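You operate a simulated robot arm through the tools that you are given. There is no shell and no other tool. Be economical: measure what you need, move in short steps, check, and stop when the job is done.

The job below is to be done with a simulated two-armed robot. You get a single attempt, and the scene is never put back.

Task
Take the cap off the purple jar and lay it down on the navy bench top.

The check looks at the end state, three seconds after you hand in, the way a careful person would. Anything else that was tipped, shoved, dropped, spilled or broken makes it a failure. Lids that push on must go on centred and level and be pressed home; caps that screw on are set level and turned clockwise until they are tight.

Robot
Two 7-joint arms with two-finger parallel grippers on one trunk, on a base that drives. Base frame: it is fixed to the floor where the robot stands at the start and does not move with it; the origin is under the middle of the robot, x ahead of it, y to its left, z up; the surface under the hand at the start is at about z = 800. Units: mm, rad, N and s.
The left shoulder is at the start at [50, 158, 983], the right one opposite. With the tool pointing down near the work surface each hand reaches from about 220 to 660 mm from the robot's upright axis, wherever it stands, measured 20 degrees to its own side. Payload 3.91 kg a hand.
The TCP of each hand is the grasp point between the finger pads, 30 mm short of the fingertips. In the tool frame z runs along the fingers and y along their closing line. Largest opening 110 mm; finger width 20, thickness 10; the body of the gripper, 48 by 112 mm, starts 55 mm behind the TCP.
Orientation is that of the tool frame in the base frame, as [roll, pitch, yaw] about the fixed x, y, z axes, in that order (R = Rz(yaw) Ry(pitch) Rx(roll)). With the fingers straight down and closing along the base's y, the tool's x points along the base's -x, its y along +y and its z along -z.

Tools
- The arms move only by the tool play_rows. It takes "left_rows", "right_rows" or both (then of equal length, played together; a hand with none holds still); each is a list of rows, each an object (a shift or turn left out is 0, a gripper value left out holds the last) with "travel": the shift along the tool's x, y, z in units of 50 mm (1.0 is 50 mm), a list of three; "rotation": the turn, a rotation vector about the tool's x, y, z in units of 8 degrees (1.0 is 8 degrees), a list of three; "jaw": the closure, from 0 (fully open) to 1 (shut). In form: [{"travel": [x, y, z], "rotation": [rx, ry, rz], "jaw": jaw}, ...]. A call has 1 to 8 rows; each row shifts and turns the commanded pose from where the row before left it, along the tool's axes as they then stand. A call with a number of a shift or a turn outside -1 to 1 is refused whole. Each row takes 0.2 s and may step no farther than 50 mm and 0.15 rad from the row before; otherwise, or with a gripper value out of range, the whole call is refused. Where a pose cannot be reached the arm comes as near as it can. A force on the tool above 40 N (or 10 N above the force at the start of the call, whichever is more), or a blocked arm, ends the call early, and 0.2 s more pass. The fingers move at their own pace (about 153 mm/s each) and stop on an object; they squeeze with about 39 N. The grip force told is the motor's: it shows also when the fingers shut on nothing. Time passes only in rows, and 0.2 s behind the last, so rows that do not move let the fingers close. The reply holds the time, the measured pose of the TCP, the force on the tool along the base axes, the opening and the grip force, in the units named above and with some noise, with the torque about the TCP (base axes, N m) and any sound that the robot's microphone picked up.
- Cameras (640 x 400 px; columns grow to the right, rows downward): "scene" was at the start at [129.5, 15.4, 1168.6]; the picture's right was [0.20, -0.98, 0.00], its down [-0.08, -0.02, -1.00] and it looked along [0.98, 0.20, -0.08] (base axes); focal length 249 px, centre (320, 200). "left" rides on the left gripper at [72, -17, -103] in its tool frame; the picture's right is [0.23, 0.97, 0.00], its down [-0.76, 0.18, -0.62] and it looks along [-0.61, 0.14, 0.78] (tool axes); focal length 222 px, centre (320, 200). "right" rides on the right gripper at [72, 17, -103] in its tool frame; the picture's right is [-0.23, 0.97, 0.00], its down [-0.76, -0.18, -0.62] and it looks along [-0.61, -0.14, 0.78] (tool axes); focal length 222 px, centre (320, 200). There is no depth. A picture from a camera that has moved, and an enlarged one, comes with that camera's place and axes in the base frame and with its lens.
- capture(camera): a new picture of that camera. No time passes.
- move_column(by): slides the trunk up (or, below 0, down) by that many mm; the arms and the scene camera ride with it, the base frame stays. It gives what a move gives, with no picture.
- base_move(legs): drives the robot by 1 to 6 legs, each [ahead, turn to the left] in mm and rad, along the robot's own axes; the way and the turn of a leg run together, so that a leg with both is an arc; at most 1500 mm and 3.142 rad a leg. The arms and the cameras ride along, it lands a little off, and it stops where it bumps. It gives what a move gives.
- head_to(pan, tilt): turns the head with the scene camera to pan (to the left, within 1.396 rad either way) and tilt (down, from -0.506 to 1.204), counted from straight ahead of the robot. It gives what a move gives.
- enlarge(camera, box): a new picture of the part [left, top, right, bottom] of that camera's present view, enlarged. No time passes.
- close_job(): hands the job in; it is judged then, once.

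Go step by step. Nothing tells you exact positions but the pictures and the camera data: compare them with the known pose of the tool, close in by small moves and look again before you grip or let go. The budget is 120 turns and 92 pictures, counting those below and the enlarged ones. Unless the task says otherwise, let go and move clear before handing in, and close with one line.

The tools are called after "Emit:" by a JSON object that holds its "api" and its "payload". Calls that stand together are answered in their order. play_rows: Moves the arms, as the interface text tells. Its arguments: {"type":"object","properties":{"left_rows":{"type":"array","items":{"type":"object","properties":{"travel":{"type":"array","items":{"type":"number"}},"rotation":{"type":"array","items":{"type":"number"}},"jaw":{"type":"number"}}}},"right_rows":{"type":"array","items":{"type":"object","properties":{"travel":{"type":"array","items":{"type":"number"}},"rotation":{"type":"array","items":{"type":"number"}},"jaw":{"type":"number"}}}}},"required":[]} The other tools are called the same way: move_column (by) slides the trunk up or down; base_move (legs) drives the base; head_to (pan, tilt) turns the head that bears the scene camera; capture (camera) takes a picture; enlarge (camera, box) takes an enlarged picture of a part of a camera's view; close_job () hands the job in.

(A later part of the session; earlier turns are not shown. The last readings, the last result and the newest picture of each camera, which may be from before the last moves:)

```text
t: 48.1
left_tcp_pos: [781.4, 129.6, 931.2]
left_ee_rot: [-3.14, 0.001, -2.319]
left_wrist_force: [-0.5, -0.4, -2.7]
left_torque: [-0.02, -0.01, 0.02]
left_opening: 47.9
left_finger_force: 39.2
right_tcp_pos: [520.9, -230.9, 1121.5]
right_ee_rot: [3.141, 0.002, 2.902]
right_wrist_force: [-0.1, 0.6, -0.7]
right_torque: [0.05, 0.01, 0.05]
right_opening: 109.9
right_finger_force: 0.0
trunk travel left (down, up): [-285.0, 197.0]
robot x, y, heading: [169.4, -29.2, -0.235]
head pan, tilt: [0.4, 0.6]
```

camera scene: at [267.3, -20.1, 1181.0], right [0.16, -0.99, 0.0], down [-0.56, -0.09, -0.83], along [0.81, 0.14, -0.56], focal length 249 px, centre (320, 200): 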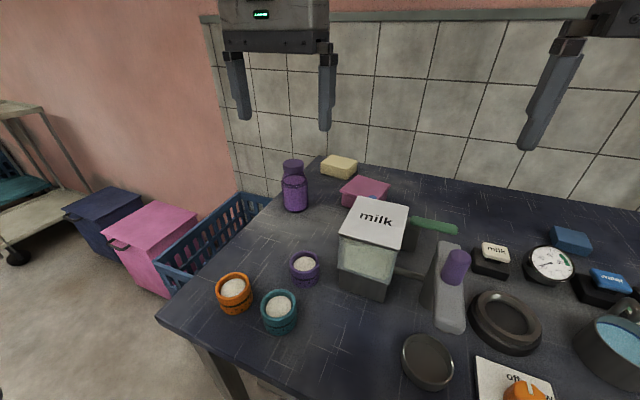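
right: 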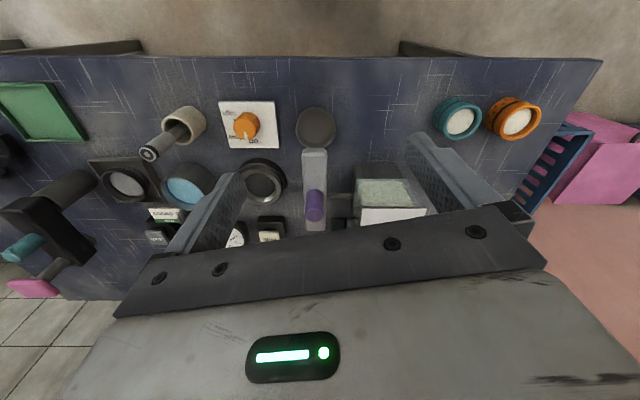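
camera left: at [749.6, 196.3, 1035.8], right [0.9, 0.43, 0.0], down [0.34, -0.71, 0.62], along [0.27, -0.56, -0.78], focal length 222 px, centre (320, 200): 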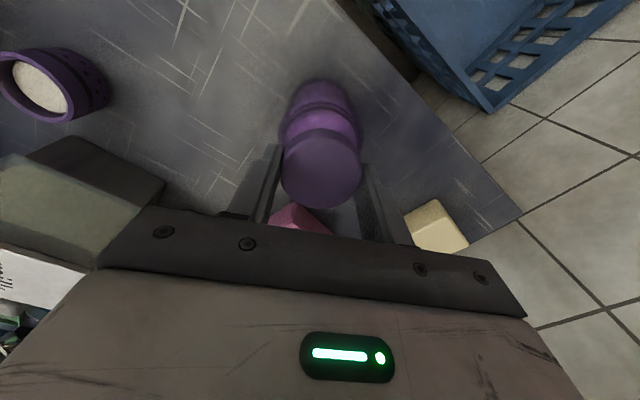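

The force still shows hanging weight, so I'll lower in fine steps until it touches.

Emit:
{"api": "play_rows", "payload": {"left_rows": [{"travel": [0, 0, 0.01]}, {"travel": [0, 0, 0.01]}]}}

Emit:
{"api": "play_rows", "payload": {"left_rows": [{"travel": [0, 0, 0.01]}, {"travel": [0, 0, 0.01]}]}}

Emit:
{"api": "enlarge", "payload": {"camera": "scene", "box": [200, 100, 360, 220]}}

```text
t: 48.7
left_tcp_pos: [780.3, 129.5, 931.8]
left_ee_rot: [-3.141, 0.002, -2.318]
left_wrist_force: [0.7, 0.0, 3.6]
left_torque: [0.17, 0.1, 0.0]
left_opening: 48.2
left_finger_force: 39.7
right_tcp_pos: [520.9, -230.4, 1122.2]
right_ee_rot: [3.14, 0.001, 2.9]
right_wrist_force: [0.2, -0.3, 0.2]
right_torque: [0.03, 0.0, 0.03]
right_opening: 110.0
right_finger_force: 0.1
trunk travel left (down, up): [-285.0, 197.0]
robot x, y, heading: [168.3, -24.7, -0.24]
head pan, tilt: [0.4, 0.6]
```

```text
t: 49.3
left_tcp_pos: [781.2, 129.8, 932.1]
left_ee_rot: [-3.138, 0.002, -2.318]
left_wrist_force: [0.3, 1.5, 11.0]
left_torque: [0.26, 0.35, -0.01]
left_opening: 48.0
left_finger_force: 39.2
right_tcp_pos: [520.4, -230.6, 1122.0]
right_ee_rot: [3.14, 0.002, 2.899]
right_wrist_force: [0.1, -0.3, 0.2]
right_torque: [0.0, 0.03, 0.0]
right_opening: 109.9
right_finger_force: 0.0
trunk travel left (down, up): [-285.0, 197.0]
robot x, y, heading: [169.4, -30.0, -0.24]
head pan, tilt: [0.4, 0.6]
```

```text
3.33 times, centred on (280, 160) of scene
camera zoom: at [295.7, -27.3, 1181.1], right [0.16, -0.99, 0.0], down [-0.56, -0.09, -0.83], along [0.81, 0.13, -0.56], focal length 831 px, centre (453, 333)
```

zoom: 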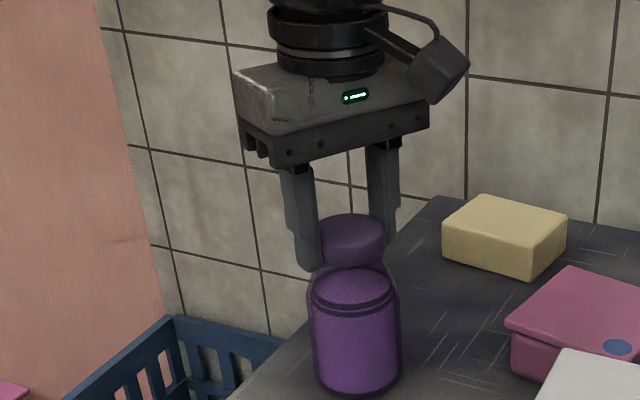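

Contact is firm now, with an 11 N press. I'll turn 32° anticlockwise at constant height; a rising force would confirm the cap is backing out.

Emit:
{"api": "play_rows", "payload": {"left_rows": [{"rotation": [0, 0, -1]}, {"rotation": [0, 0, -1]}, {"rotation": [0, 0, -1]}, {"rotation": [0, 0, -1]}]}}

```text
t: 50.3
left_tcp_pos: [781.1, 129.2, 931.7]
left_ee_rot: [-3.138, 0.0, -1.759]
left_wrist_force: [0.8, 2.2, 18.5]
left_torque: [0.39, 0.04, -0.25]
left_opening: 48.1
left_finger_force: 39.6
right_tcp_pos: [519.9, -230.5, 1122.3]
right_ee_rot: [3.138, 0.005, 2.9]
right_wrist_force: [0.2, 0.7, 0.4]
right_torque: [-0.02, 0.02, 0.0]
right_opening: 109.8
right_finger_force: 0.1
trunk travel left (down, up): [-285.0, 197.0]
robot x, y, heading: [167.7, -33.5, -0.237]
head pan, tilt: [0.4, 0.6]
```

The force rose to 18.5 N with −0.25 N·m torque, so the cap is backing out and pressing keeps the jar still. I continue turning with a small rise.

Emit:
{"api": "play_rows", "payload": {"left_rows": [{"rotation": [0, 0, -1], "travel": [0, 0, -0.005]}, {"rotation": [0, 0, -1], "travel": [0, 0, -0.005]}, {"rotation": [0, 0, -1], "travel": [0, 0, -0.005]}, {"rotation": [0, 0, -1], "travel": [0, 0, -0.005]}]}}

Emit:
{"api": "enlarge", "payload": {"camera": "scene", "box": [200, 100, 360, 220]}}

```text
t: 51.3
left_tcp_pos: [779.7, 127.7, 931.4]
left_ee_rot: [-3.14, -0.003, -1.2]
left_wrist_force: [0.0, 0.5, 14.6]
left_torque: [0.16, 0.01, -0.23]
left_opening: 48.2
left_finger_force: 39.3
right_tcp_pos: [519.0, -230.5, 1122.6]
right_ee_rot: [3.136, 0.004, 2.903]
right_wrist_force: [0.3, 1.0, -0.8]
right_torque: [0.02, -0.01, -0.02]
right_opening: 110.1
right_finger_force: 0.1
trunk travel left (down, up): [-285.0, 197.0]
robot x, y, heading: [170.8, -26.7, -0.234]
head pan, tilt: [0.4, 0.6]
```

```text
3.33 times, centred on (280, 160) of scene
camera zoom: at [295.3, -27.5, 1181.0], right [0.16, -0.99, 0.0], down [-0.56, -0.09, -0.83], along [0.81, 0.13, -0.56], focal length 831 px, centre (453, 333)
```

zoom: 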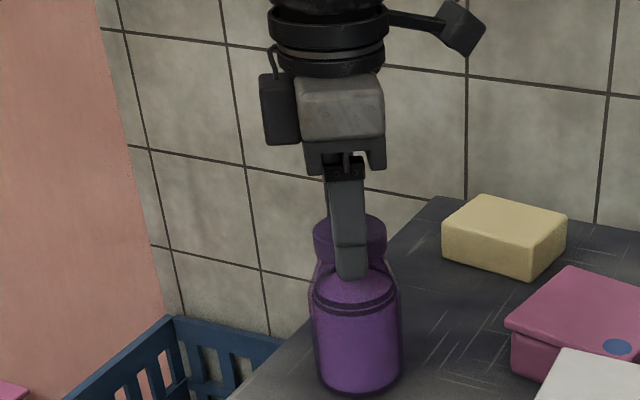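

The press still holds the jar, which has drifted only a few pixels. I continue another 48°.

Emit:
{"api": "play_rows", "payload": {"left_rows": [{"rotation": [0, 0, -1], "travel": [0, 0, -0.003]}, {"rotation": [0, 0, -1], "travel": [0, 0, -0.004]}, {"rotation": [0, 0, -1], "travel": [0, 0, -0.004]}, {"rotation": [0, 0, -1], "travel": [0, 0, -0.004]}, {"rotation": [0, 0, -1], "travel": [0, 0, -0.004]}, {"rotation": [0, 0, -1], "travel": [0, 0, -0.004]}]}}

Emit:
{"api": "enlarge", "payload": {"camera": "scene", "box": [200, 100, 360, 220]}}

```text
t: 52.7
left_tcp_pos: [806.2, 217.5, 931.1]
left_ee_rot: [3.134, -0.002, -0.371]
left_wrist_force: [-1.0, -1.7, 4.0]
left_torque: [-0.38, -0.16, -0.07]
left_opening: 48.0
left_finger_force: 38.9
left hand out of reach, approached as far as the arm can: row 4, 5, 6
right_tcp_pos: [519.5, -229.9, 1121.7]
right_ee_rot: [3.141, 0.0, 2.901]
right_wrist_force: [0.6, -0.5, 0.4]
right_torque: [-0.03, 0.04, -0.02]
right_opening: 110.1
right_finger_force: 0.1
trunk travel left (down, up): [-285.0, 197.0]
robot x, y, heading: [169.4, -28.7, -0.235]
head pan, tilt: [0.4, 0.6]
```

```text
3.33 times, centred on (280, 160) of scene
camera zoom: at [296.0, -27.3, 1180.9], right [0.16, -0.99, 0.0], down [-0.56, -0.09, -0.83], along [0.81, 0.13, -0.56], focal length 831 px, centre (453, 333)
```

zoom: 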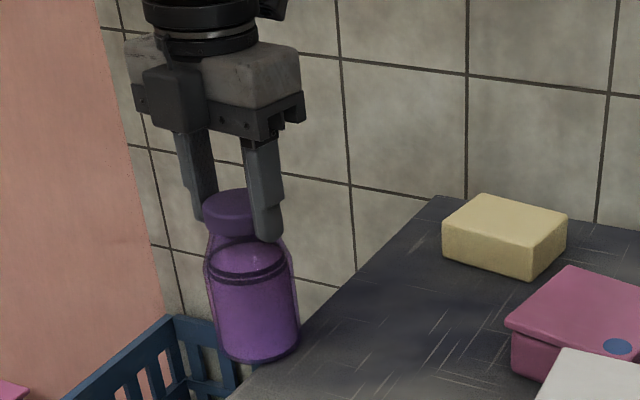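

The wrist ran into its yaw limit, and the hand slid about 90 mm left, dragging the jar to the bench's left edge; the cap still holds it. I'll lift slightly and check before bringing it back.

Emit:
{"api": "play_rows", "payload": {"left_rows": [{"travel": [0, 0, -0.06]}, {"travel": [0, 0, -0.06]}]}}

Emit:
{"api": "enlarge", "payload": {"camera": "scene", "box": [200, 100, 360, 220]}}

```text
t: 53.3
left_tcp_pos: [807.5, 219.0, 937.3]
left_ee_rot: [3.139, 0.001, -0.366]
left_wrist_force: [0.0, -0.5, -3.0]
left_torque: [-0.02, -0.01, 0.0]
left_opening: 47.9
left_finger_force: 39.1
right_tcp_pos: [522.2, -230.0, 1121.6]
right_ee_rot: [3.141, 0.002, 2.901]
right_wrist_force: [0.4, -0.2, 0.4]
right_torque: [-0.01, 0.01, 0.0]
right_opening: 109.7
right_finger_force: 0.1
trunk travel left (down, up): [-285.0, 197.0]
robot x, y, heading: [171.5, -26.8, -0.236]
head pan, tilt: [0.4, 0.6]
```

```text
3.33 times, centred on (280, 160) of scene
camera zoom: at [296.9, -27.1, 1180.8], right [0.16, -0.99, 0.0], down [-0.56, -0.09, -0.82], along [0.81, 0.13, -0.57], focal length 831 px, centre (453, 333)
```

zoom: 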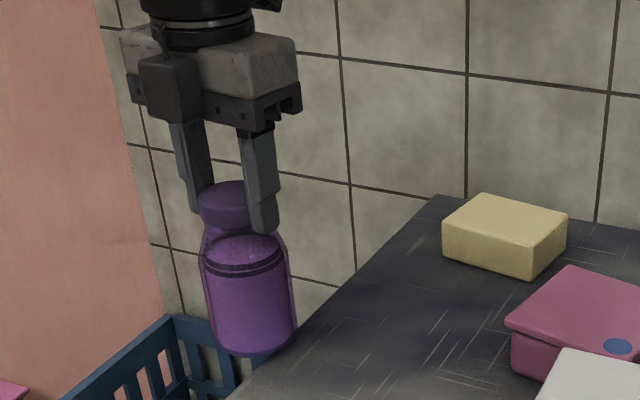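

The jar is hanging safely from its thread, lifted 6 mm (−3 N). I'll wind the wrist back clockwise in place first, then carry it back to (781, 130).

Emit:
{"api": "play_rows", "payload": {"left_rows": [{"rotation": [0, 0, 1], "travel": [0, 0, -0.05]}, {"rotation": [0, 0, 1], "travel": [0, 0, -0.05]}, {"rotation": [0, 0, 1]}, {"rotation": [0, 0, 1]}]}}

Emit:
{"api": "play_rows", "payload": {"left_rows": [{"travel": [0.28, 0.375, 0]}, {"travel": [0.28, 0.375, 0]}, {"travel": [0.28, 0.375, 0]}, {"travel": [0.28, 0.375, 0]}]}}

Emit:
{"api": "enlarge", "payload": {"camera": "scene", "box": [200, 100, 360, 220]}}

```text
t: 54.3
left_tcp_pos: [806.0, 216.3, 943.4]
left_ee_rot: [-3.14, -0.002, -0.926]
left_wrist_force: [0.4, -0.6, -0.5]
left_torque: [-0.15, 0.02, 0.0]
left_opening: 44.5
left_finger_force: 38.6
right_tcp_pos: [521.8, -230.1, 1121.5]
right_ee_rot: [3.14, 0.003, 2.903]
right_wrist_force: [0.3, 0.2, 1.1]
right_torque: [-0.03, 0.01, 0.01]
right_opening: 109.8
right_finger_force: 0.1
trunk travel left (down, up): [-285.0, 197.0]
robot x, y, heading: [172.2, -30.0, -0.239]
head pan, tilt: [0.4, 0.6]
```

```text
t: 55.3
left_tcp_pos: [779.3, 127.0, 943.6]
left_ee_rot: [-3.14, -0.001, -0.923]
left_wrist_force: [0.9, 1.2, 6.6]
left_torque: [0.02, -0.02, -0.01]
left_opening: 43.8
left_finger_force: 39.2
right_tcp_pos: [520.1, -230.1, 1123.0]
right_ee_rot: [3.139, 0.0, 2.9]
right_wrist_force: [1.0, 0.2, 0.2]
right_torque: [0.01, 0.02, 0.03]
right_opening: 110.1
right_finger_force: 0.0
trunk travel left (down, up): [-285.0, 197.0]
robot x, y, heading: [171.7, -29.2, -0.236]
head pan, tilt: [0.4, 0.6]
```

```text
3.33 times, centred on (280, 160) of scene
camera zoom: at [296.1, -27.3, 1181.0], right [0.16, -0.99, 0.0], down [-0.56, -0.09, -0.83], along [0.81, 0.13, -0.56], focal length 831 px, centre (453, 333)
```

zoom: 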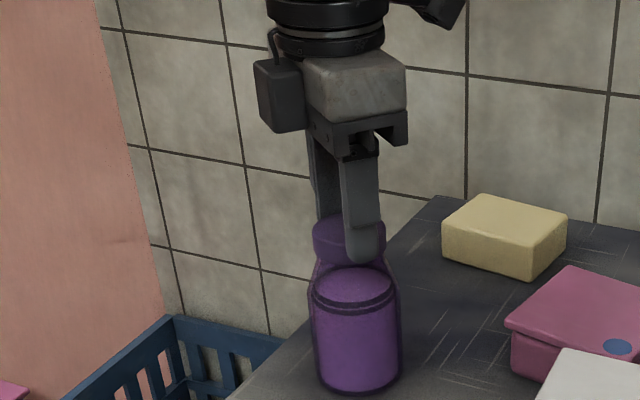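

The jar is back upright at its place, but the grip slipped to 43.8 mm, so the fingers are holding the cap off-centre and high. I'll open gently and look.

Emit:
{"api": "play_rows", "payload": {"left_rows": [{"jaw": 0.55}, {"jaw": 0.3}, {"jaw": 0.1}]}}

Emit:
{"api": "capture", "payload": {"camera": "left"}}

Emit:
{"api": "enlarge", "payload": {"camera": "scene", "box": [200, 100, 360, 220]}}

```text
t: 56.1
left_tcp_pos: [780.8, 128.4, 940.9]
left_ee_rot: [-3.141, 0.0, -0.923]
left_wrist_force: [0.0, -0.5, 0.4]
left_torque: [0.01, 0.04, 0.0]
left_opening: 98.9
left_finger_force: 0.0
right_tcp_pos: [521.2, -229.2, 1122.4]
right_ee_rot: [3.139, 0.002, 2.902]
right_wrist_force: [0.3, -0.3, 0.3]
right_torque: [0.01, -0.01, 0.01]
right_opening: 110.0
right_finger_force: 0.0
trunk travel left (down, up): [-285.0, 197.0]
robot x, y, heading: [170.8, -30.7, -0.235]
head pan, tilt: [0.4, 0.6]
```

```text
58 pictures are left
camera left: at [836.9, 81.0, 1046.8], right [-0.64, -0.77, 0.0], down [-0.6, 0.5, 0.62], along [-0.48, 0.4, -0.78], focal length 222 px, centre (320, 200)
```

left: 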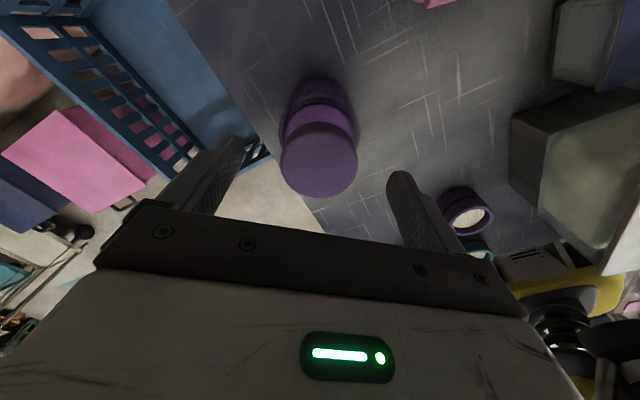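

```text
3.33 times, centred on (280, 160) of scene
camera zoom: at [296.6, -27.2, 1180.9], right [0.16, -0.99, 0.0], down [-0.56, -0.09, -0.83], along [0.81, 0.13, -0.56], focal length 831 px, centre (453, 333)
```

zoom: 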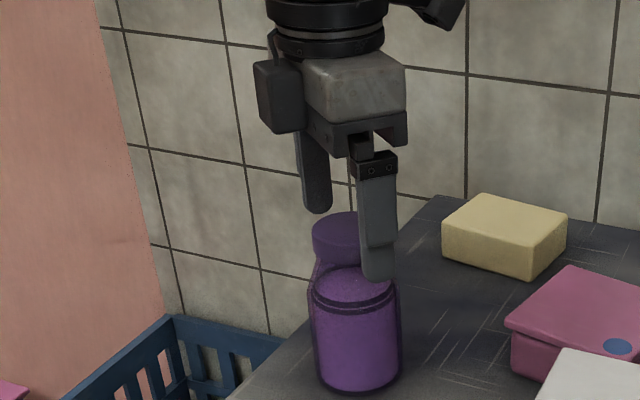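

The jar stands upright with its axis at about (781, 128). I'll rise clear and wind the wrist back clockwise for a second turn, this time stopping well before the limit.

Emit:
{"api": "play_rows", "payload": {"left_rows": [{"travel": [0, 0, -0.5], "jaw": 0}, {"travel": [0, 0, -0.5], "rotation": [0, 0, 1]}, {"rotation": [0, 0, 1]}, {"rotation": [0, 0, 1]}, {"rotation": [0, 0, 1]}, {"rotation": [0, 0, 1]}, {"rotation": [0, 0, 1]}, {"rotation": [0, 0, 1]}]}}

Emit:
{"api": "play_rows", "payload": {"left_rows": [{"rotation": [0, 0, 1]}, {"rotation": [0, 0, 1]}, {"rotation": [0, 0, 1]}, {"rotation": [0, 0, 1]}, {"rotation": [0, 0, 1]}, {"rotation": [0, 0, 1]}, {"rotation": [0, 0, 1]}, {"rotation": [0, 0, 1]}]}}

Emit:
{"api": "play_rows", "payload": {"left_rows": [{"rotation": [0, 0, 1]}, {"rotation": [0, 0, 1]}, {"rotation": [0, 0, 1]}, {"rotation": [0, 0, 1]}, {"rotation": [0, 0, 1]}, {"rotation": [0, 0, 1]}, {"rotation": [0, 0, 1]}, {"rotation": [0, 0, 1]}]}}

```text
t: 57.9
left_tcp_pos: [779.9, 127.1, 992.5]
left_ee_rot: [-3.139, -0.001, -1.902]
left_wrist_force: [0.6, 0.6, -0.1]
left_torque: [0.0, 0.02, -0.01]
left_opening: 109.9
left_finger_force: 0.0
right_tcp_pos: [520.8, -229.1, 1122.3]
right_ee_rot: [3.141, 0.003, 2.9]
right_wrist_force: [0.4, 0.2, 0.0]
right_torque: [0.03, 0.0, -0.03]
right_opening: 110.2
right_finger_force: 0.0
trunk travel left (down, up): [-285.0, 197.0]
robot x, y, heading: [170.9, -29.8, -0.235]
head pan, tilt: [0.4, 0.6]
```

```text
t: 59.7
left_tcp_pos: [780.5, 127.6, 993.2]
left_ee_rot: [3.14, 0.0, -3.018]
left_wrist_force: [-0.1, -0.1, 0.1]
left_torque: [0.01, 0.02, 0.0]
left_opening: 110.1
left_finger_force: 0.1
right_tcp_pos: [520.7, -229.7, 1121.4]
right_ee_rot: [-3.141, 0.0, 2.902]
right_wrist_force: [-0.1, -0.2, 0.8]
right_torque: [-0.03, -0.03, 0.01]
right_opening: 110.0
right_finger_force: 0.0
trunk travel left (down, up): [-285.0, 197.0]
robot x, y, heading: [173.8, -25.3, -0.238]
head pan, tilt: [0.4, 0.6]
```

```text
t: 61.5
left_tcp_pos: [779.7, 127.1, 992.6]
left_ee_rot: [3.14, -0.001, 2.145]
left_wrist_force: [-0.5, -0.4, 0.7]
left_torque: [0.02, 0.01, -0.04]
left_opening: 109.8
left_finger_force: 0.0
right_tcp_pos: [520.1, -230.1, 1122.4]
right_ee_rot: [3.139, 0.003, 2.901]
right_wrist_force: [0.3, 0.2, 1.1]
right_torque: [-0.01, -0.01, 0.03]
right_opening: 109.9
right_finger_force: 0.0
trunk travel left (down, up): [-285.0, 197.0]
robot x, y, heading: [167.8, -29.2, -0.239]
head pan, tilt: [0.4, 0.6]
```

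Emit:
{"api": "play_rows", "payload": {"left_rows": [{"rotation": [0, 0, 1]}, {"rotation": [0, 0, 1]}, {"rotation": [0, 0, 1]}, {"rotation": [0, 0, 1]}, {"rotation": [0, 0, 1]}, {"rotation": [0, 0, 1]}]}}

Emit:
{"api": "capture", "payload": {"camera": "left"}}

```text
t: 62.9
left_tcp_pos: [780.0, 127.5, 993.3]
left_ee_rot: [3.14, 0.001, 1.31]
left_wrist_force: [-0.7, 0.8, -0.7]
left_torque: [-0.02, 0.0, 0.01]
left_opening: 110.0
left_finger_force: 0.1
right_tcp_pos: [521.9, -230.0, 1122.5]
right_ee_rot: [3.139, 0.002, 2.9]
right_wrist_force: [-0.7, 0.2, -0.6]
right_torque: [-0.02, 0.01, 0.02]
right_opening: 109.8
right_finger_force: 0.1
trunk travel left (down, up): [-285.0, 197.0]
robot x, y, heading: [171.7, -29.0, -0.234]
head pan, tilt: [0.4, 0.6]
```

```text
56 pictures are left
camera left: at [782.3, 201.6, 1097.9], right [1.0, -0.03, 0.0], down [-0.03, -0.78, 0.62], along [-0.02, -0.62, -0.78], focal length 222 px, centre (320, 200)
```

left: 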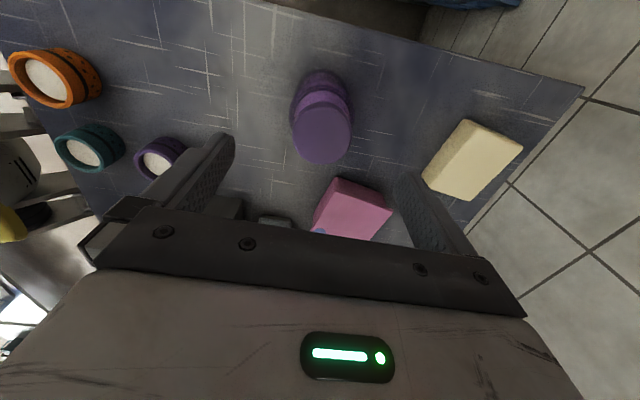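

The hand is wound to yaw 1.31 and the cap is centred at (781, 127). I lower and grip again.

Emit:
{"api": "play_rows", "payload": {"left_rows": [{"travel": [0, 0.02, 0.45]}, {"travel": [0, 0, 0.45]}, {"travel": [0, 0, 0.36]}, {"jaw": 0.4}, {"jaw": 1}, {"jaw": 1}, {"jaw": 1}]}}

Emit:
{"api": "capture", "payload": {"camera": "left"}}

```text
t: 64.5
left_tcp_pos: [780.8, 126.7, 930.9]
left_ee_rot: [3.139, -0.001, 1.311]
left_wrist_force: [0.3, -0.1, 0.0]
left_torque: [0.04, -0.1, -0.01]
left_opening: 50.2
left_finger_force: 39.0
right_tcp_pos: [520.4, -229.5, 1122.2]
right_ee_rot: [3.14, 0.002, 2.9]
right_wrist_force: [-0.7, -0.2, -0.2]
right_torque: [0.0, 0.0, 0.0]
right_opening: 110.1
right_finger_force: 0.1
trunk travel left (down, up): [-285.0, 197.0]
robot x, y, heading: [171.3, -30.1, -0.238]
head pan, tilt: [0.4, 0.6]
```

```text
55 pictures are left
camera left: at [782.5, 201.0, 1035.1], right [1.0, -0.03, 0.0], down [-0.02, -0.78, 0.62], along [-0.02, -0.62, -0.78], focal length 222 px, centre (320, 200)
```

left: 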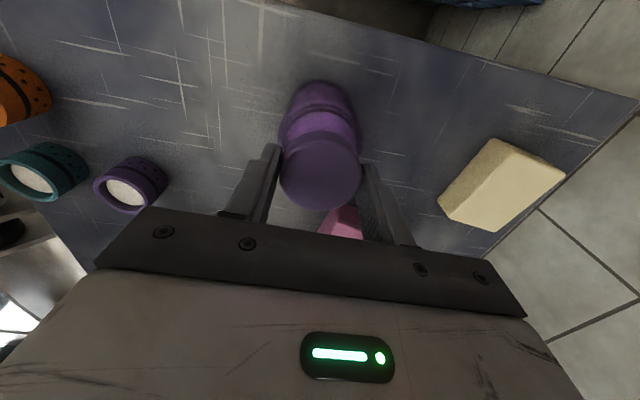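

Gripped at 50.2 mm, so well centred. I press down about 1.5 mm and turn in stages.

Emit:
{"api": "play_rows", "payload": {"left_rows": [{"travel": [0, 0, 0.02]}, {"travel": [0, 0, 0.02]}, {"rotation": [0, 0, -1]}, {"rotation": [0, 0, -1]}, {"rotation": [0, 0, -1]}]}}

```text
t: 65.7
left_tcp_pos: [781.1, 127.4, 929.2]
left_ee_rot: [3.136, 0.002, 1.734]
left_wrist_force: [3.4, 3.2, 17.8]
left_torque: [0.69, 0.06, -0.23]
left_opening: 50.2
left_finger_force: 38.7
right_tcp_pos: [519.5, -229.6, 1122.3]
right_ee_rot: [3.139, 0.003, 2.901]
right_wrist_force: [0.2, -0.2, 0.3]
right_torque: [0.02, -0.01, 0.0]
right_opening: 110.0
right_finger_force: 0.1
trunk travel left (down, up): [-285.0, 197.0]
robot x, y, heading: [168.8, -30.5, -0.239]
head pan, tilt: [0.4, 0.6]
```

Emit:
{"api": "play_rows", "payload": {"left_rows": [{"rotation": [0, 0, -1], "travel": [0, 0, -0.003]}, {"rotation": [0, 0, -1], "travel": [0, 0, -0.003]}, {"rotation": [0, 0, -1], "travel": [0, 0, -0.003]}, {"rotation": [0, 0, -1], "travel": [0, 0, -0.003]}, {"rotation": [0, 0, -1], "travel": [0, 0, -0.003]}, {"rotation": [0, 0, -1], "travel": [0, 0, -0.003]}]}}

Emit:
{"api": "enlarge", "payload": {"camera": "scene", "box": [200, 100, 360, 220]}}

```text
t: 67.1
left_tcp_pos: [779.9, 125.5, 931.2]
left_ee_rot: [3.14, 0.003, 2.571]
left_wrist_force: [0.7, 3.6, 20.5]
left_torque: [0.56, 0.18, -0.29]
left_opening: 49.9
left_finger_force: 38.8
right_tcp_pos: [519.0, -230.0, 1123.0]
right_ee_rot: [3.138, 0.002, 2.9]
right_wrist_force: [-0.4, 0.1, 0.1]
right_torque: [0.01, -0.01, 0.0]
right_opening: 109.9
right_finger_force: 0.0
trunk travel left (down, up): [-285.0, 197.0]
robot x, y, heading: [169.4, -28.8, -0.238]
head pan, tilt: [0.4, 0.6]
```

```text
3.33 times, centred on (280, 160) of scene
camera zoom: at [294.9, -27.4, 1181.1], right [0.16, -0.99, 0.0], down [-0.56, -0.09, -0.83], along [0.82, 0.13, -0.56], focal length 831 px, centre (453, 333)
```

zoom: 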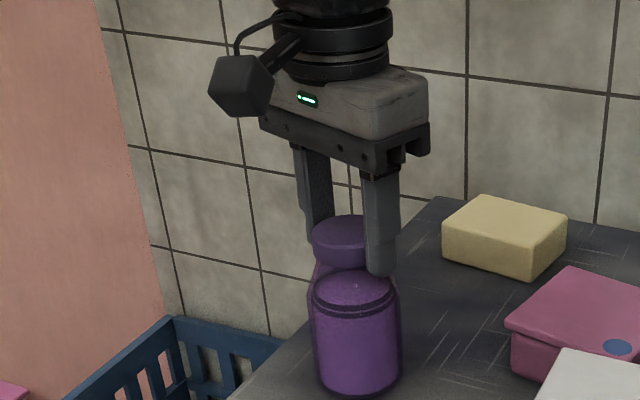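

The force is steady at about 20 N and the cap keeps backing out. I continue with a slightly greater rise per row.

Emit:
{"api": "play_rows", "payload": {"left_rows": [{"rotation": [0, 0, -1], "travel": [0, 0, -0.005]}, {"rotation": [0, 0, -1], "travel": [0, 0, -0.005]}, {"rotation": [0, 0, -1], "travel": [0, 0, -0.005]}, {"rotation": [0, 0, -1], "travel": [0, 0, -0.005]}, {"rotation": [0, 0, -1], "travel": [0, 0, -0.004]}, {"rotation": [0, 0, -1], "travel": [0, 0, -0.004]}]}}

```text
t: 68.5
left_tcp_pos: [780.4, 125.2, 930.1]
left_ee_rot: [-3.139, 0.003, -2.876]
left_wrist_force: [2.6, -1.7, 12.0]
left_torque: [0.03, -0.41, -0.15]
left_opening: 50.1
left_finger_force: 39.2
right_tcp_pos: [519.6, -230.7, 1122.4]
right_ee_rot: [3.138, 0.003, 2.901]
right_wrist_force: [0.6, -0.4, 0.4]
right_torque: [-0.01, 0.01, -0.01]
right_opening: 110.1
right_finger_force: 0.0
trunk travel left (down, up): [-285.0, 197.0]
robot x, y, heading: [171.6, -26.0, -0.237]
head pan, tilt: [0.4, 0.6]
```

Emit:
{"api": "play_rows", "payload": {"left_rows": [{"rotation": [0, 0, -1], "travel": [0, 0, -0.001]}, {"rotation": [0, 0, -1], "travel": [0, 0, -0.001]}, {"rotation": [0, 0, -1], "travel": [0, 0, -0.001]}, {"rotation": [0, 0, -1], "travel": [0, 0, -0.001]}, {"rotation": [0, 0, -1], "travel": [0, 0, -0.001]}, {"rotation": [0, 0, -1], "travel": [0, 0, -0.001]}]}}

Emit:
{"api": "enlarge", "payload": {"camera": "scene", "box": [200, 100, 360, 220]}}

```text
t: 69.9
left_tcp_pos: [780.5, 126.2, 930.3]
left_ee_rot: [-3.139, 0.001, -2.037]
left_wrist_force: [2.7, -0.5, 7.5]
left_torque: [0.3, -0.27, -0.13]
left_opening: 50.3
left_finger_force: 39.3
right_tcp_pos: [519.9, -229.8, 1123.1]
right_ee_rot: [3.141, 0.001, 2.902]
right_wrist_force: [0.1, -1.2, -1.0]
right_torque: [0.06, 0.0, -0.05]
right_opening: 110.2
right_finger_force: 0.2
trunk travel left (down, up): [-285.0, 197.0]
robot x, y, heading: [173.0, -29.3, -0.233]
head pan, tilt: [0.4, 0.6]
```

```text
3.33 times, centred on (280, 160) of scene
camera zoom: at [296.2, -27.4, 1180.9], right [0.16, -0.99, 0.0], down [-0.56, -0.09, -0.83], along [0.81, 0.13, -0.56], focal length 831 px, centre (453, 333)
```

zoom: 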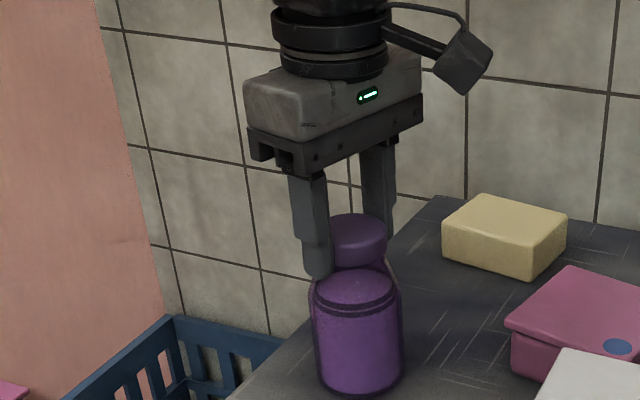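

The force eased without any rise, so the thread may be out. I'll test with a small 4 mm lift.

Emit:
{"api": "play_rows", "payload": {"left_rows": [{"travel": [0, 0, -0.04]}, {"travel": [0, 0, -0.04]}, {"travel": [0, 0, 0]}]}}

Emit:
{"api": "enlarge", "payload": {"camera": "scene", "box": [200, 100, 360, 220]}}

```text
t: 70.7
left_tcp_pos: [780.6, 126.0, 934.6]
left_ee_rot: [3.141, 0.0, -2.037]
left_wrist_force: [0.2, -0.4, -3.0]
left_torque: [-0.01, -0.01, -0.04]
left_opening: 50.1
left_finger_force: 39.4
right_tcp_pos: [520.7, -229.9, 1121.1]
right_ee_rot: [3.14, 0.002, 2.898]
right_wrist_force: [0.7, 0.0, -0.7]
right_torque: [0.0, -0.04, -0.01]
right_opening: 110.0
right_finger_force: 0.0
trunk travel left (down, up): [-285.0, 197.0]
robot x, y, heading: [170.7, -32.3, -0.236]
head pan, tilt: [0.4, 0.6]
```

```text
3.33 times, centred on (280, 160) of scene
camera zoom: at [296.9, -27.1, 1180.8], right [0.16, -0.99, 0.0], down [-0.56, -0.09, -0.82], along [0.81, 0.13, -0.57], focal length 831 px, centre (453, 333)
```

zoom: 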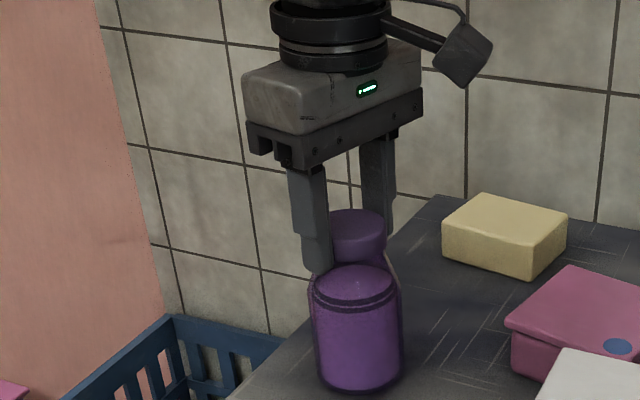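

The jar still comes up with the cap, and the torque has tracked the pressing force the whole time. So the jar itself has been spinning on the bench, and the cap hasn't loosened at all. I'll need both hands: lift the jar by its cap to a spot in front of me, hold its body with the right hand and unscrew with the left. First I lift.

Emit:
{"api": "play_rows", "payload": {"left_rows": [{"travel": [0, 0, -0.3]}, {"travel": [0, 0, -0.5]}, {"travel": [0, 0, -0.5]}, {"travel": [0.1, 0.05, -0.5]}, {"travel": [0.2, 0.1, -0.5]}, {"travel": [0.3, 0.1, -0.5]}]}}

Emit:
{"api": "capture", "payload": {"camera": "scene"}}

```text
t: 72.1
left_tcp_pos: [756.0, 118.1, 1076.3]
left_ee_rot: [-3.141, 0.002, -2.039]
left_wrist_force: [-0.8, 0.6, -2.8]
left_torque: [-0.02, -0.02, -0.01]
left_opening: 49.7
left_finger_force: 39.6
left hand out of reach, approached as far as the arm can: row 6
right_tcp_pos: [521.0, -230.3, 1123.4]
right_ee_rot: [3.139, 0.001, 2.901]
right_wrist_force: [0.1, 0.5, 0.9]
right_torque: [0.01, -0.04, 0.0]
right_opening: 110.1
right_finger_force: 0.1
trunk travel left (down, up): [-285.0, 197.0]
robot x, y, heading: [171.3, -28.9, -0.234]
head pan, tilt: [0.4, 0.6]
```

```text
51 pictures are left
camera scene: at [296.0, -27.0, 1181.0], right [0.16, -0.99, 0.0], down [-0.56, -0.09, -0.83], along [0.81, 0.13, -0.56], focal length 249 px, centre (320, 200)
```

scene: 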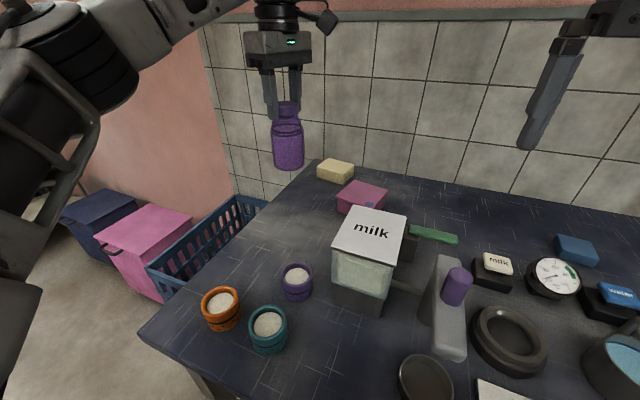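

The jar hangs upright and clear. Milk box top is at about z 925. I carry the jar to around (615, −23), above it, keeping the jar bottom near z 980.

Emit:
{"api": "play_rows", "payload": {"left_rows": [{"travel": [0.474, 0.156, 0]}, {"travel": [0.474, 0.156, 0]}, {"travel": [0.474, 0.156, -0.1]}, {"travel": [0.474, 0.156, -0.1]}, {"travel": [0.474, 0.156, -0.15]}, {"travel": [0.474, 0.156, -0.15]}, {"travel": [0.474, 0.156, -0.15]}, {"travel": [0.474, 0.156, 0]}]}}

Emit:
{"api": "head_to", "payload": {"pan": 0.2, "tilt": 0.45}}

Emit:
{"api": "capture", "payload": {"camera": "scene"}}

```text
t: 73.9
left_tcp_pos: [601.6, 12.8, 1096.7]
left_ee_rot: [-3.14, 0.0, -2.041]
left_wrist_force: [0.7, -0.4, -2.6]
left_torque: [-0.01, 0.0, -0.02]
left_opening: 49.8
left_finger_force: 38.9
left hand out of reach, approached as far as the arm can: row 5, 6, 7, 8
right_tcp_pos: [521.4, -230.4, 1121.7]
right_ee_rot: [3.14, 0.002, 2.903]
right_wrist_force: [0.4, 0.5, 0.3]
right_torque: [-0.02, 0.0, -0.01]
right_opening: 110.0
right_finger_force: 0.1
trunk travel left (down, up): [-285.0, 197.0]
robot x, y, heading: [170.6, -29.0, -0.234]
head pan, tilt: [0.4, 0.6]
```

```text
t: 74.6
left_tcp_pos: [602.7, 13.8, 1097.2]
left_ee_rot: [-3.141, -0.002, -2.041]
left_wrist_force: [0.3, -1.0, -3.4]
left_torque: [-0.01, -0.01, 0.02]
left_opening: 49.9
left_finger_force: 39.0
right_tcp_pos: [521.6, -229.6, 1121.7]
right_ee_rot: [3.141, 0.002, 2.901]
right_wrist_force: [-0.2, -0.3, -0.7]
right_torque: [0.02, -0.03, -0.02]
right_opening: 109.9
right_finger_force: 0.2
trunk travel left (down, up): [-285.0, 197.0]
robot x, y, heading: [167.9, -28.3, -0.235]
head pan, tilt: [0.201, 0.45]
```

```text
50 pictures are left
camera scene: at [301.5, -44.8, 1194.4], right [-0.03, -1.0, 0.0], down [-0.44, 0.02, -0.9], along [0.9, -0.03, -0.44], focal length 249 px, centre (320, 200)
```

scene: 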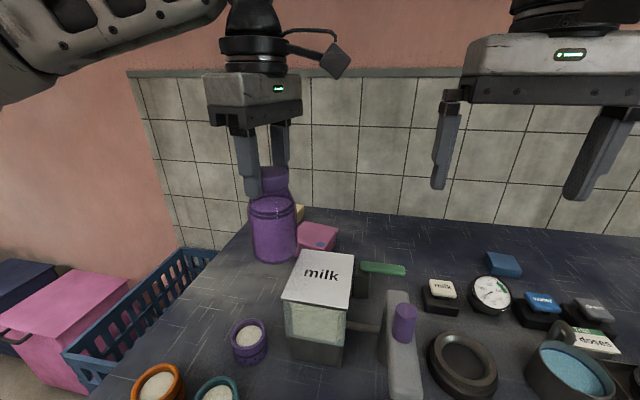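

The left hand stopped at (602, 13, 1097), which is a workable spot. I wind the left wrist clockwise with the hanging jar, so a full unscrewing turn is available.

Emit:
{"api": "play_rows", "payload": {"left_rows": [{"rotation": [0, 0, 1]}, {"rotation": [0, 0, 1]}, {"rotation": [0, 0, 1]}, {"rotation": [0, 0, 1]}, {"rotation": [0, 0, 1]}, {"rotation": [0, 0, 1]}, {"rotation": [0, 0, 1]}, {"rotation": [0, 0, 1]}]}}

Emit:
{"api": "play_rows", "payload": {"left_rows": [{"rotation": [0, 0, 1]}, {"rotation": [0, 0, 1]}, {"rotation": [0, 0, 1]}, {"rotation": [0, 0, 1]}, {"rotation": [0, 0, 1]}, {"rotation": [0, 0, 1]}, {"rotation": [0, 0, 1]}, {"rotation": [0, 0, 1]}]}}

Emit:
{"api": "play_rows", "payload": {"left_rows": [{"rotation": [0, 0, 1]}, {"rotation": [0, 0, 1]}, {"rotation": [0, 0, 1]}, {"rotation": [0, 0, 1]}, {"rotation": [0, 0, 1]}, {"rotation": [0, 0, 1]}]}}

```text
t: 76.4
left_tcp_pos: [601.6, 10.5, 1098.1]
left_ee_rot: [3.142, 0.002, 3.124]
left_wrist_force: [-0.5, 0.1, -2.2]
left_torque: [0.01, 0.02, 0.02]
left_opening: 49.6
left_finger_force: 38.4
right_tcp_pos: [521.1, -230.4, 1121.7]
right_ee_rot: [3.14, 0.002, 2.9]
right_wrist_force: [-0.3, 0.1, 0.1]
right_torque: [0.01, 0.02, 0.01]
right_opening: 109.9
right_finger_force: 0.0
trunk travel left (down, up): [-285.0, 197.0]
robot x, y, heading: [171.7, -29.6, -0.236]
head pan, tilt: [0.201, 0.45]
```

```text
t: 78.2
left_tcp_pos: [603.4, 11.7, 1096.3]
left_ee_rot: [3.141, -0.001, 2.007]
left_wrist_force: [-0.4, -0.7, -2.7]
left_torque: [-0.02, 0.0, 0.03]
left_opening: 49.5
left_finger_force: 39.2
right_tcp_pos: [521.4, -230.1, 1122.3]
right_ee_rot: [3.14, 0.001, 2.901]
right_wrist_force: [-0.4, -0.6, -0.3]
right_torque: [0.03, 0.0, -0.05]
right_opening: 110.1
right_finger_force: 0.1
trunk travel left (down, up): [-285.0, 197.0]
robot x, y, heading: [171.7, -27.8, -0.234]
head pan, tilt: [0.201, 0.45]
```

```text
t: 79.6
left_tcp_pos: [602.0, 11.8, 1098.0]
left_ee_rot: [3.139, -0.002, 1.169]
left_wrist_force: [-0.8, 0.6, -4.3]
left_torque: [-0.02, -0.03, -0.02]
left_opening: 49.7
left_finger_force: 39.2
right_tcp_pos: [522.4, -230.0, 1122.9]
right_ee_rot: [3.139, 0.001, 2.899]
right_wrist_force: [0.7, 0.4, 0.5]
right_torque: [0.0, 0.02, 0.03]
right_opening: 110.2
right_finger_force: 0.2
trunk travel left (down, up): [-285.0, 197.0]
robot x, y, heading: [174.3, -29.4, -0.237]
head pan, tilt: [0.201, 0.45]
```

Both hands are clear of each other. I'll raise everything by 80 mm for clearance over the milk box, then turn the right hand in place to point forward-left and tilt it up toward horizontal.

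Emit:
{"api": "move_column", "payload": {"by": 80}}

Emit:
{"api": "play_rows", "payload": {"right_rows": [{"rotation": [0, 0, -1]}, {"rotation": [0, 0, -1]}, {"rotation": [0, 0, -1]}, {"rotation": [0, 0, -1]}, {"rotation": [0, 0, -1]}, {"rotation": [0, 0, -0.6]}]}}

Emit:
{"api": "play_rows", "payload": {"right_rows": [{"rotation": [0, -1, 0]}, {"rotation": [0, -1, 0]}, {"rotation": [0, -1, 0]}, {"rotation": [0, -1, 0]}, {"rotation": [0, -1, 0]}, {"rotation": [0, -1, 0]}, {"rotation": [0, -1, 0]}, {"rotation": [0, -1, 0]}]}}

Emit:
{"api": "capture", "payload": {"camera": "scene"}}

```text
t: 80.8
left_tcp_pos: [602.6, 11.3, 1178.7]
left_ee_rot: [3.139, 0.0, 1.171]
left_wrist_force: [-0.1, -0.2, -2.9]
left_torque: [0.05, -0.01, 0.0]
left_opening: 49.5
left_finger_force: 39.4
right_tcp_pos: [520.8, -230.0, 1202.5]
right_ee_rot: [3.14, 0.002, 2.9]
right_wrist_force: [-0.5, 1.0, 0.7]
right_torque: [-0.01, -0.04, -0.01]
right_opening: 110.1
right_finger_force: 0.1
trunk travel left (down, up): [-365.0, 117.0]
robot x, y, heading: [171.9, -26.6, -0.231]
head pan, tilt: [0.201, 0.45]
```

```text
t: 82.2
left_tcp_pos: [602.3, 12.6, 1177.9]
left_ee_rot: [3.139, 0.0, 1.171]
left_wrist_force: [-0.4, 1.2, -3.3]
left_torque: [0.0, -0.03, -0.01]
left_opening: 49.5
left_finger_force: 39.0
right_tcp_pos: [521.5, -229.3, 1202.0]
right_ee_rot: [-3.141, 0.001, -2.597]
right_wrist_force: [0.0, 0.8, 0.3]
right_torque: [-0.02, -0.02, 0.01]
right_opening: 110.2
right_finger_force: 0.1
trunk travel left (down, up): [-365.0, 117.0]
robot x, y, heading: [174.1, -31.5, -0.236]
head pan, tilt: [0.201, 0.45]
```

```text
t: 84.0
left_tcp_pos: [601.5, 11.8, 1177.7]
left_ee_rot: [3.14, 0.001, 1.171]
left_wrist_force: [0.5, -0.1, -2.9]
left_torque: [0.01, 0.04, 0.01]
left_opening: 49.5
left_finger_force: 39.2
right_tcp_pos: [520.8, -230.5, 1202.3]
right_ee_rot: [3.139, 1.122, -2.599]
right_wrist_force: [0.3, 0.0, -1.1]
right_torque: [-0.03, 0.01, -0.02]
right_opening: 110.2
right_finger_force: 0.0
trunk travel left (down, up): [-365.0, 117.0]
robot x, y, heading: [172.0, -28.3, -0.235]
head pan, tilt: [0.201, 0.45]
```

```text
49 pictures are left
camera scene: at [301.3, -45.0, 1274.5], right [-0.04, -1.0, 0.0], down [-0.43, 0.02, -0.9], along [0.9, -0.03, -0.44], focal length 249 px, centre (320, 200)
```

scene: 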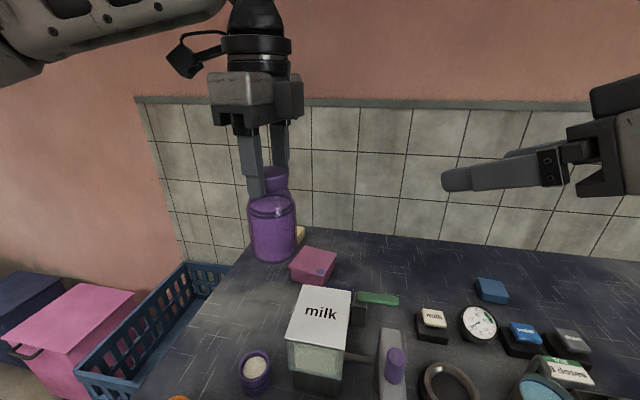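

The right hand is tilted as planned. The jar body spans about z 1050–1128, so I aim the right hand at z 1088 and first stop 120 mm short of the axis.

Emit:
{"api": "play_rows", "payload": {"right_rows": [{"rotation": [0, -1, 0]}, {"travel": [0.194, 0.662, 0.4]}, {"travel": [0.194, 0.662, 0.4]}, {"travel": [0.194, 0.662, 0.4]}, {"travel": [0.194, 0.662, 0.4]}, {"travel": [0.194, 0.662, 0.4]}]}}

Emit:
{"api": "capture", "payload": {"camera": "right"}}

Emit:
{"api": "capture", "payload": {"camera": "scene"}}

```text
t: 85.4
left_tcp_pos: [601.4, 12.2, 1178.2]
left_ee_rot: [3.14, -0.001, 1.172]
left_wrist_force: [0.6, 0.1, -3.5]
left_torque: [0.0, -0.01, -0.02]
left_opening: 49.3
left_finger_force: 38.8
right_tcp_pos: [511.6, -42.7, 1126.1]
right_ee_rot: [3.141, 1.261, -2.598]
right_wrist_force: [-0.6, 0.7, 0.2]
right_torque: [0.01, 0.02, 0.04]
right_opening: 110.0
right_finger_force: 0.0
right hand out of reach, approached as far as the arm can: row 4
trunk travel left (down, up): [-365.0, 117.0]
robot x, y, heading: [173.3, -31.5, -0.238]
head pan, tilt: [0.201, 0.45]
```

```text
48 pictures are left
camera right: at [397.6, -90.8, 1089.3], right [-0.44, 0.87, 0.22], down [-0.22, -0.34, 0.92], along [0.87, 0.36, 0.34], focal length 222 px, centre (320, 200)
```

right: 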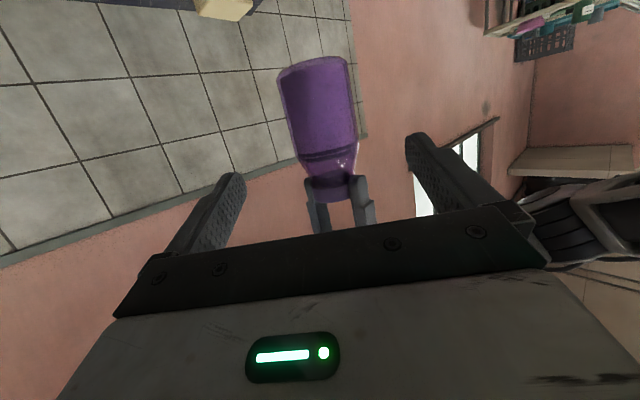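

```text
47 pictures are left
camera scene: at [301.6, -44.2, 1274.4], right [-0.04, -1.0, 0.0], down [-0.44, 0.01, -0.9], along [0.9, -0.03, -0.44], focal length 249 px, centre (320, 200)
```

scene: 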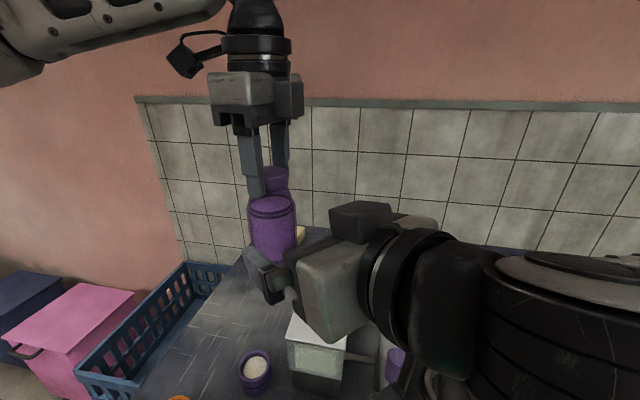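

The jar is centred between the right fingers. I advance along the fingers in two stages.

Emit:
{"api": "play_rows", "payload": {"right_rows": [{"travel": [0.03, 0, 0.5]}, {"travel": [0.02, 0, 0.5]}, {"travel": [0.02, 0, 0.5]}]}}

Emit:
{"api": "capture", "payload": {"camera": "right"}}

```text
t: 86.2
left_tcp_pos: [602.6, 11.2, 1178.2]
left_ee_rot: [3.139, -0.001, 1.171]
left_wrist_force: [0.1, -0.2, -3.3]
left_torque: [0.04, 0.01, 0.01]
left_opening: 49.3
left_finger_force: 39.4
right_tcp_pos: [570.6, -8.0, 1102.2]
right_ee_rot: [3.139, 1.259, -2.599]
right_wrist_force: [0.3, -0.6, 0.4]
right_torque: [-0.02, 0.01, -0.01]
right_opening: 109.8
right_finger_force: 0.0
trunk travel left (down, up): [-365.0, 117.0]
robot x, y, heading: [173.1, -26.6, -0.232]
head pan, tilt: [0.201, 0.45]
```

```text
46 pictures are left
camera right: at [457.5, -55.7, 1065.0], right [-0.44, 0.87, 0.22], down [-0.22, -0.34, 0.92], along [0.87, 0.36, 0.34], focal length 222 px, centre (320, 200)
```

right: 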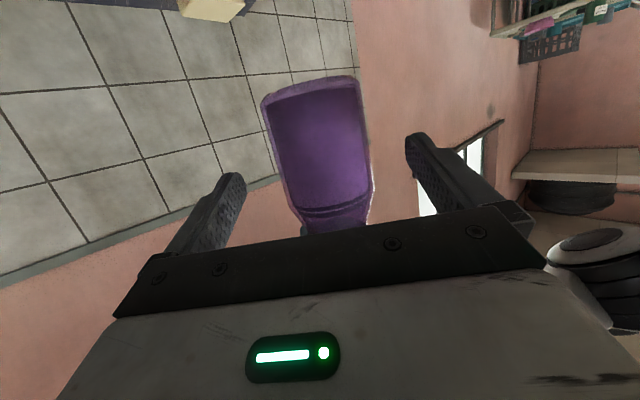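

Emit:
{"api": "play_rows", "payload": {"right_rows": [{"travel": [0, 0, 0.37]}, {"travel": [0.02, 0, 0.35]}, {"jaw": 0.25}, {"jaw": 0.32}]}}

Emit:
{"api": "capture", "payload": {"camera": "right"}}

Emit:
{"api": "enlarge", "payload": {"camera": "scene", "box": [190, 100, 350, 220]}}

```text
t: 87.2
left_tcp_pos: [602.0, 11.5, 1178.6]
left_ee_rot: [3.14, -0.001, 1.17]
left_wrist_force: [-0.2, -1.2, -3.4]
left_torque: [0.01, 0.05, -0.01]
left_opening: 49.2
left_finger_force: 38.7
right_tcp_pos: [600.0, 7.0, 1089.1]
right_ee_rot: [3.139, 1.26, -2.6]
right_wrist_force: [0.1, -0.8, 0.4]
right_torque: [0.0, 0.0, 0.01]
right_opening: 74.7
right_finger_force: 0.0
trunk travel left (down, up): [-365.0, 117.0]
robot x, y, heading: [169.1, -30.7, -0.236]
head pan, tilt: [0.201, 0.45]
```

```text
45 pictures are left
camera right: at [485.9, -40.0, 1051.7], right [-0.44, 0.87, 0.22], down [-0.22, -0.34, 0.92], along [0.87, 0.36, 0.34], focal length 222 px, centre (320, 200)
```

right: 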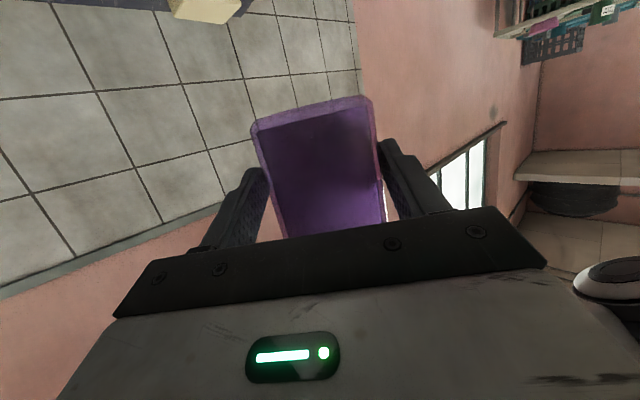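

```text
3.33 times, centred on (270, 160) of scene
camera zoom: at [301.5, -44.8, 1274.4], right [-0.04, -1.0, 0.0], down [-0.44, 0.02, -0.9], along [0.9, -0.03, -0.44], focal length 831 px, centre (487, 333)
```

zoom: 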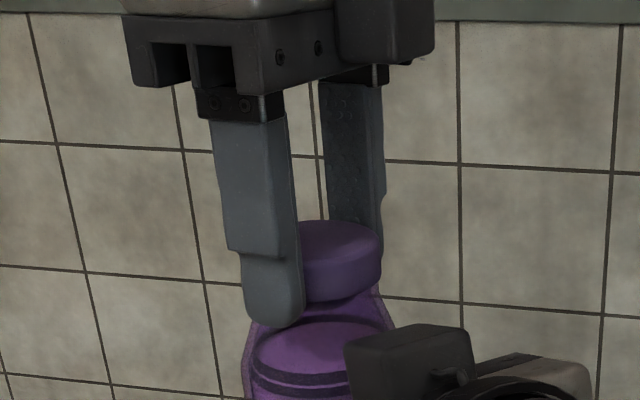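

The jar sits between the right fingers; I close on the body.

Emit:
{"api": "play_rows", "payload": {"right_rows": [{"jaw": 0.5}, {"jaw": 1}, {"jaw": 1}]}}

```text
t: 88.0
left_tcp_pos: [601.8, 11.2, 1178.4]
left_ee_rot: [3.137, 0.001, 1.171]
left_wrist_force: [3.4, -11.3, -0.5]
left_torque: [-0.84, 0.01, -0.23]
left_opening: 49.3
left_finger_force: 39.5
right_tcp_pos: [597.6, 8.3, 1089.3]
right_ee_rot: [-3.14, 1.259, -2.596]
right_wrist_force: [-4.0, 11.2, 0.6]
right_torque: [-0.27, -0.31, 0.3]
right_opening: 65.0
right_finger_force: 38.7
trunk travel left (down, up): [-365.0, 117.0]
robot x, y, heading: [172.5, -31.6, -0.236]
head pan, tilt: [0.201, 0.45]
```

The body is held at 65 mm, with about 11 N of sideways strain between the hands. I relieve it by shifting the right hand 1.5 mm.

Emit:
{"api": "play_rows", "payload": {"right_rows": [{"travel": [0, 0.015, 0]}, {"travel": [0, 0.015, 0]}]}}

```text
t: 88.6
left_tcp_pos: [601.3, 12.3, 1178.3]
left_ee_rot: [3.138, 0.001, 1.173]
left_wrist_force: [7.9, -7.2, 1.5]
left_torque: [-0.66, -0.23, -0.61]
left_opening: 48.6
left_finger_force: 38.9
right_tcp_pos: [599.0, 10.6, 1088.7]
right_ee_rot: [3.14, 1.258, -2.6]
right_wrist_force: [-8.2, 7.9, -2.9]
right_torque: [0.07, -0.54, 0.66]
right_opening: 65.4
right_finger_force: 38.2
trunk travel left (down, up): [-365.0, 117.0]
robot x, y, heading: [167.2, -28.3, -0.235]
head pan, tilt: [0.201, 0.45]
```

Acceptable. Now I turn the cap anticlockwise with the body held.

Emit:
{"api": "play_rows", "payload": {"left_rows": [{"rotation": [0, 0, -0.7]}, {"rotation": [0, 0, -0.7]}, {"rotation": [0, 0, -0.7]}]}}

Emit:
{"api": "enlarge", "payload": {"camera": "scene", "box": [190, 100, 350, 220]}}

```text
t: 89.4
left_tcp_pos: [603.0, 11.2, 1179.7]
left_ee_rot: [3.137, 0.003, 1.469]
left_wrist_force: [15.3, -6.1, 14.5]
left_torque: [-0.29, -0.48, -0.12]
left_opening: 47.1
left_finger_force: 38.8
right_tcp_pos: [597.9, 9.1, 1088.0]
right_ee_rot: [3.139, 1.254, -2.602]
right_wrist_force: [-15.0, 6.2, -14.9]
right_torque: [-0.33, -0.73, 0.2]
right_opening: 65.3
right_finger_force: 39.1
trunk travel left (down, up): [-365.0, 117.0]
robot x, y, heading: [170.7, -28.7, -0.237]
head pan, tilt: [0.201, 0.45]
heard: snap
```

```text
3.33 times, centred on (270, 160) of scene
camera zoom: at [301.5, -44.8, 1274.4], right [-0.04, -1.0, 0.0], down [-0.44, 0.02, -0.9], along [0.9, -0.03, -0.44], focal length 831 px, centre (487, 333)
```

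zoom: 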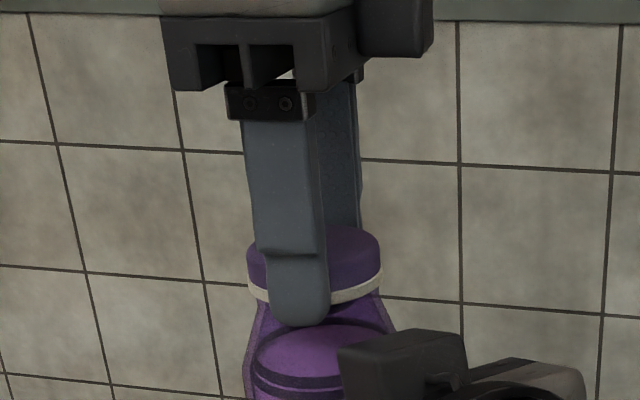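

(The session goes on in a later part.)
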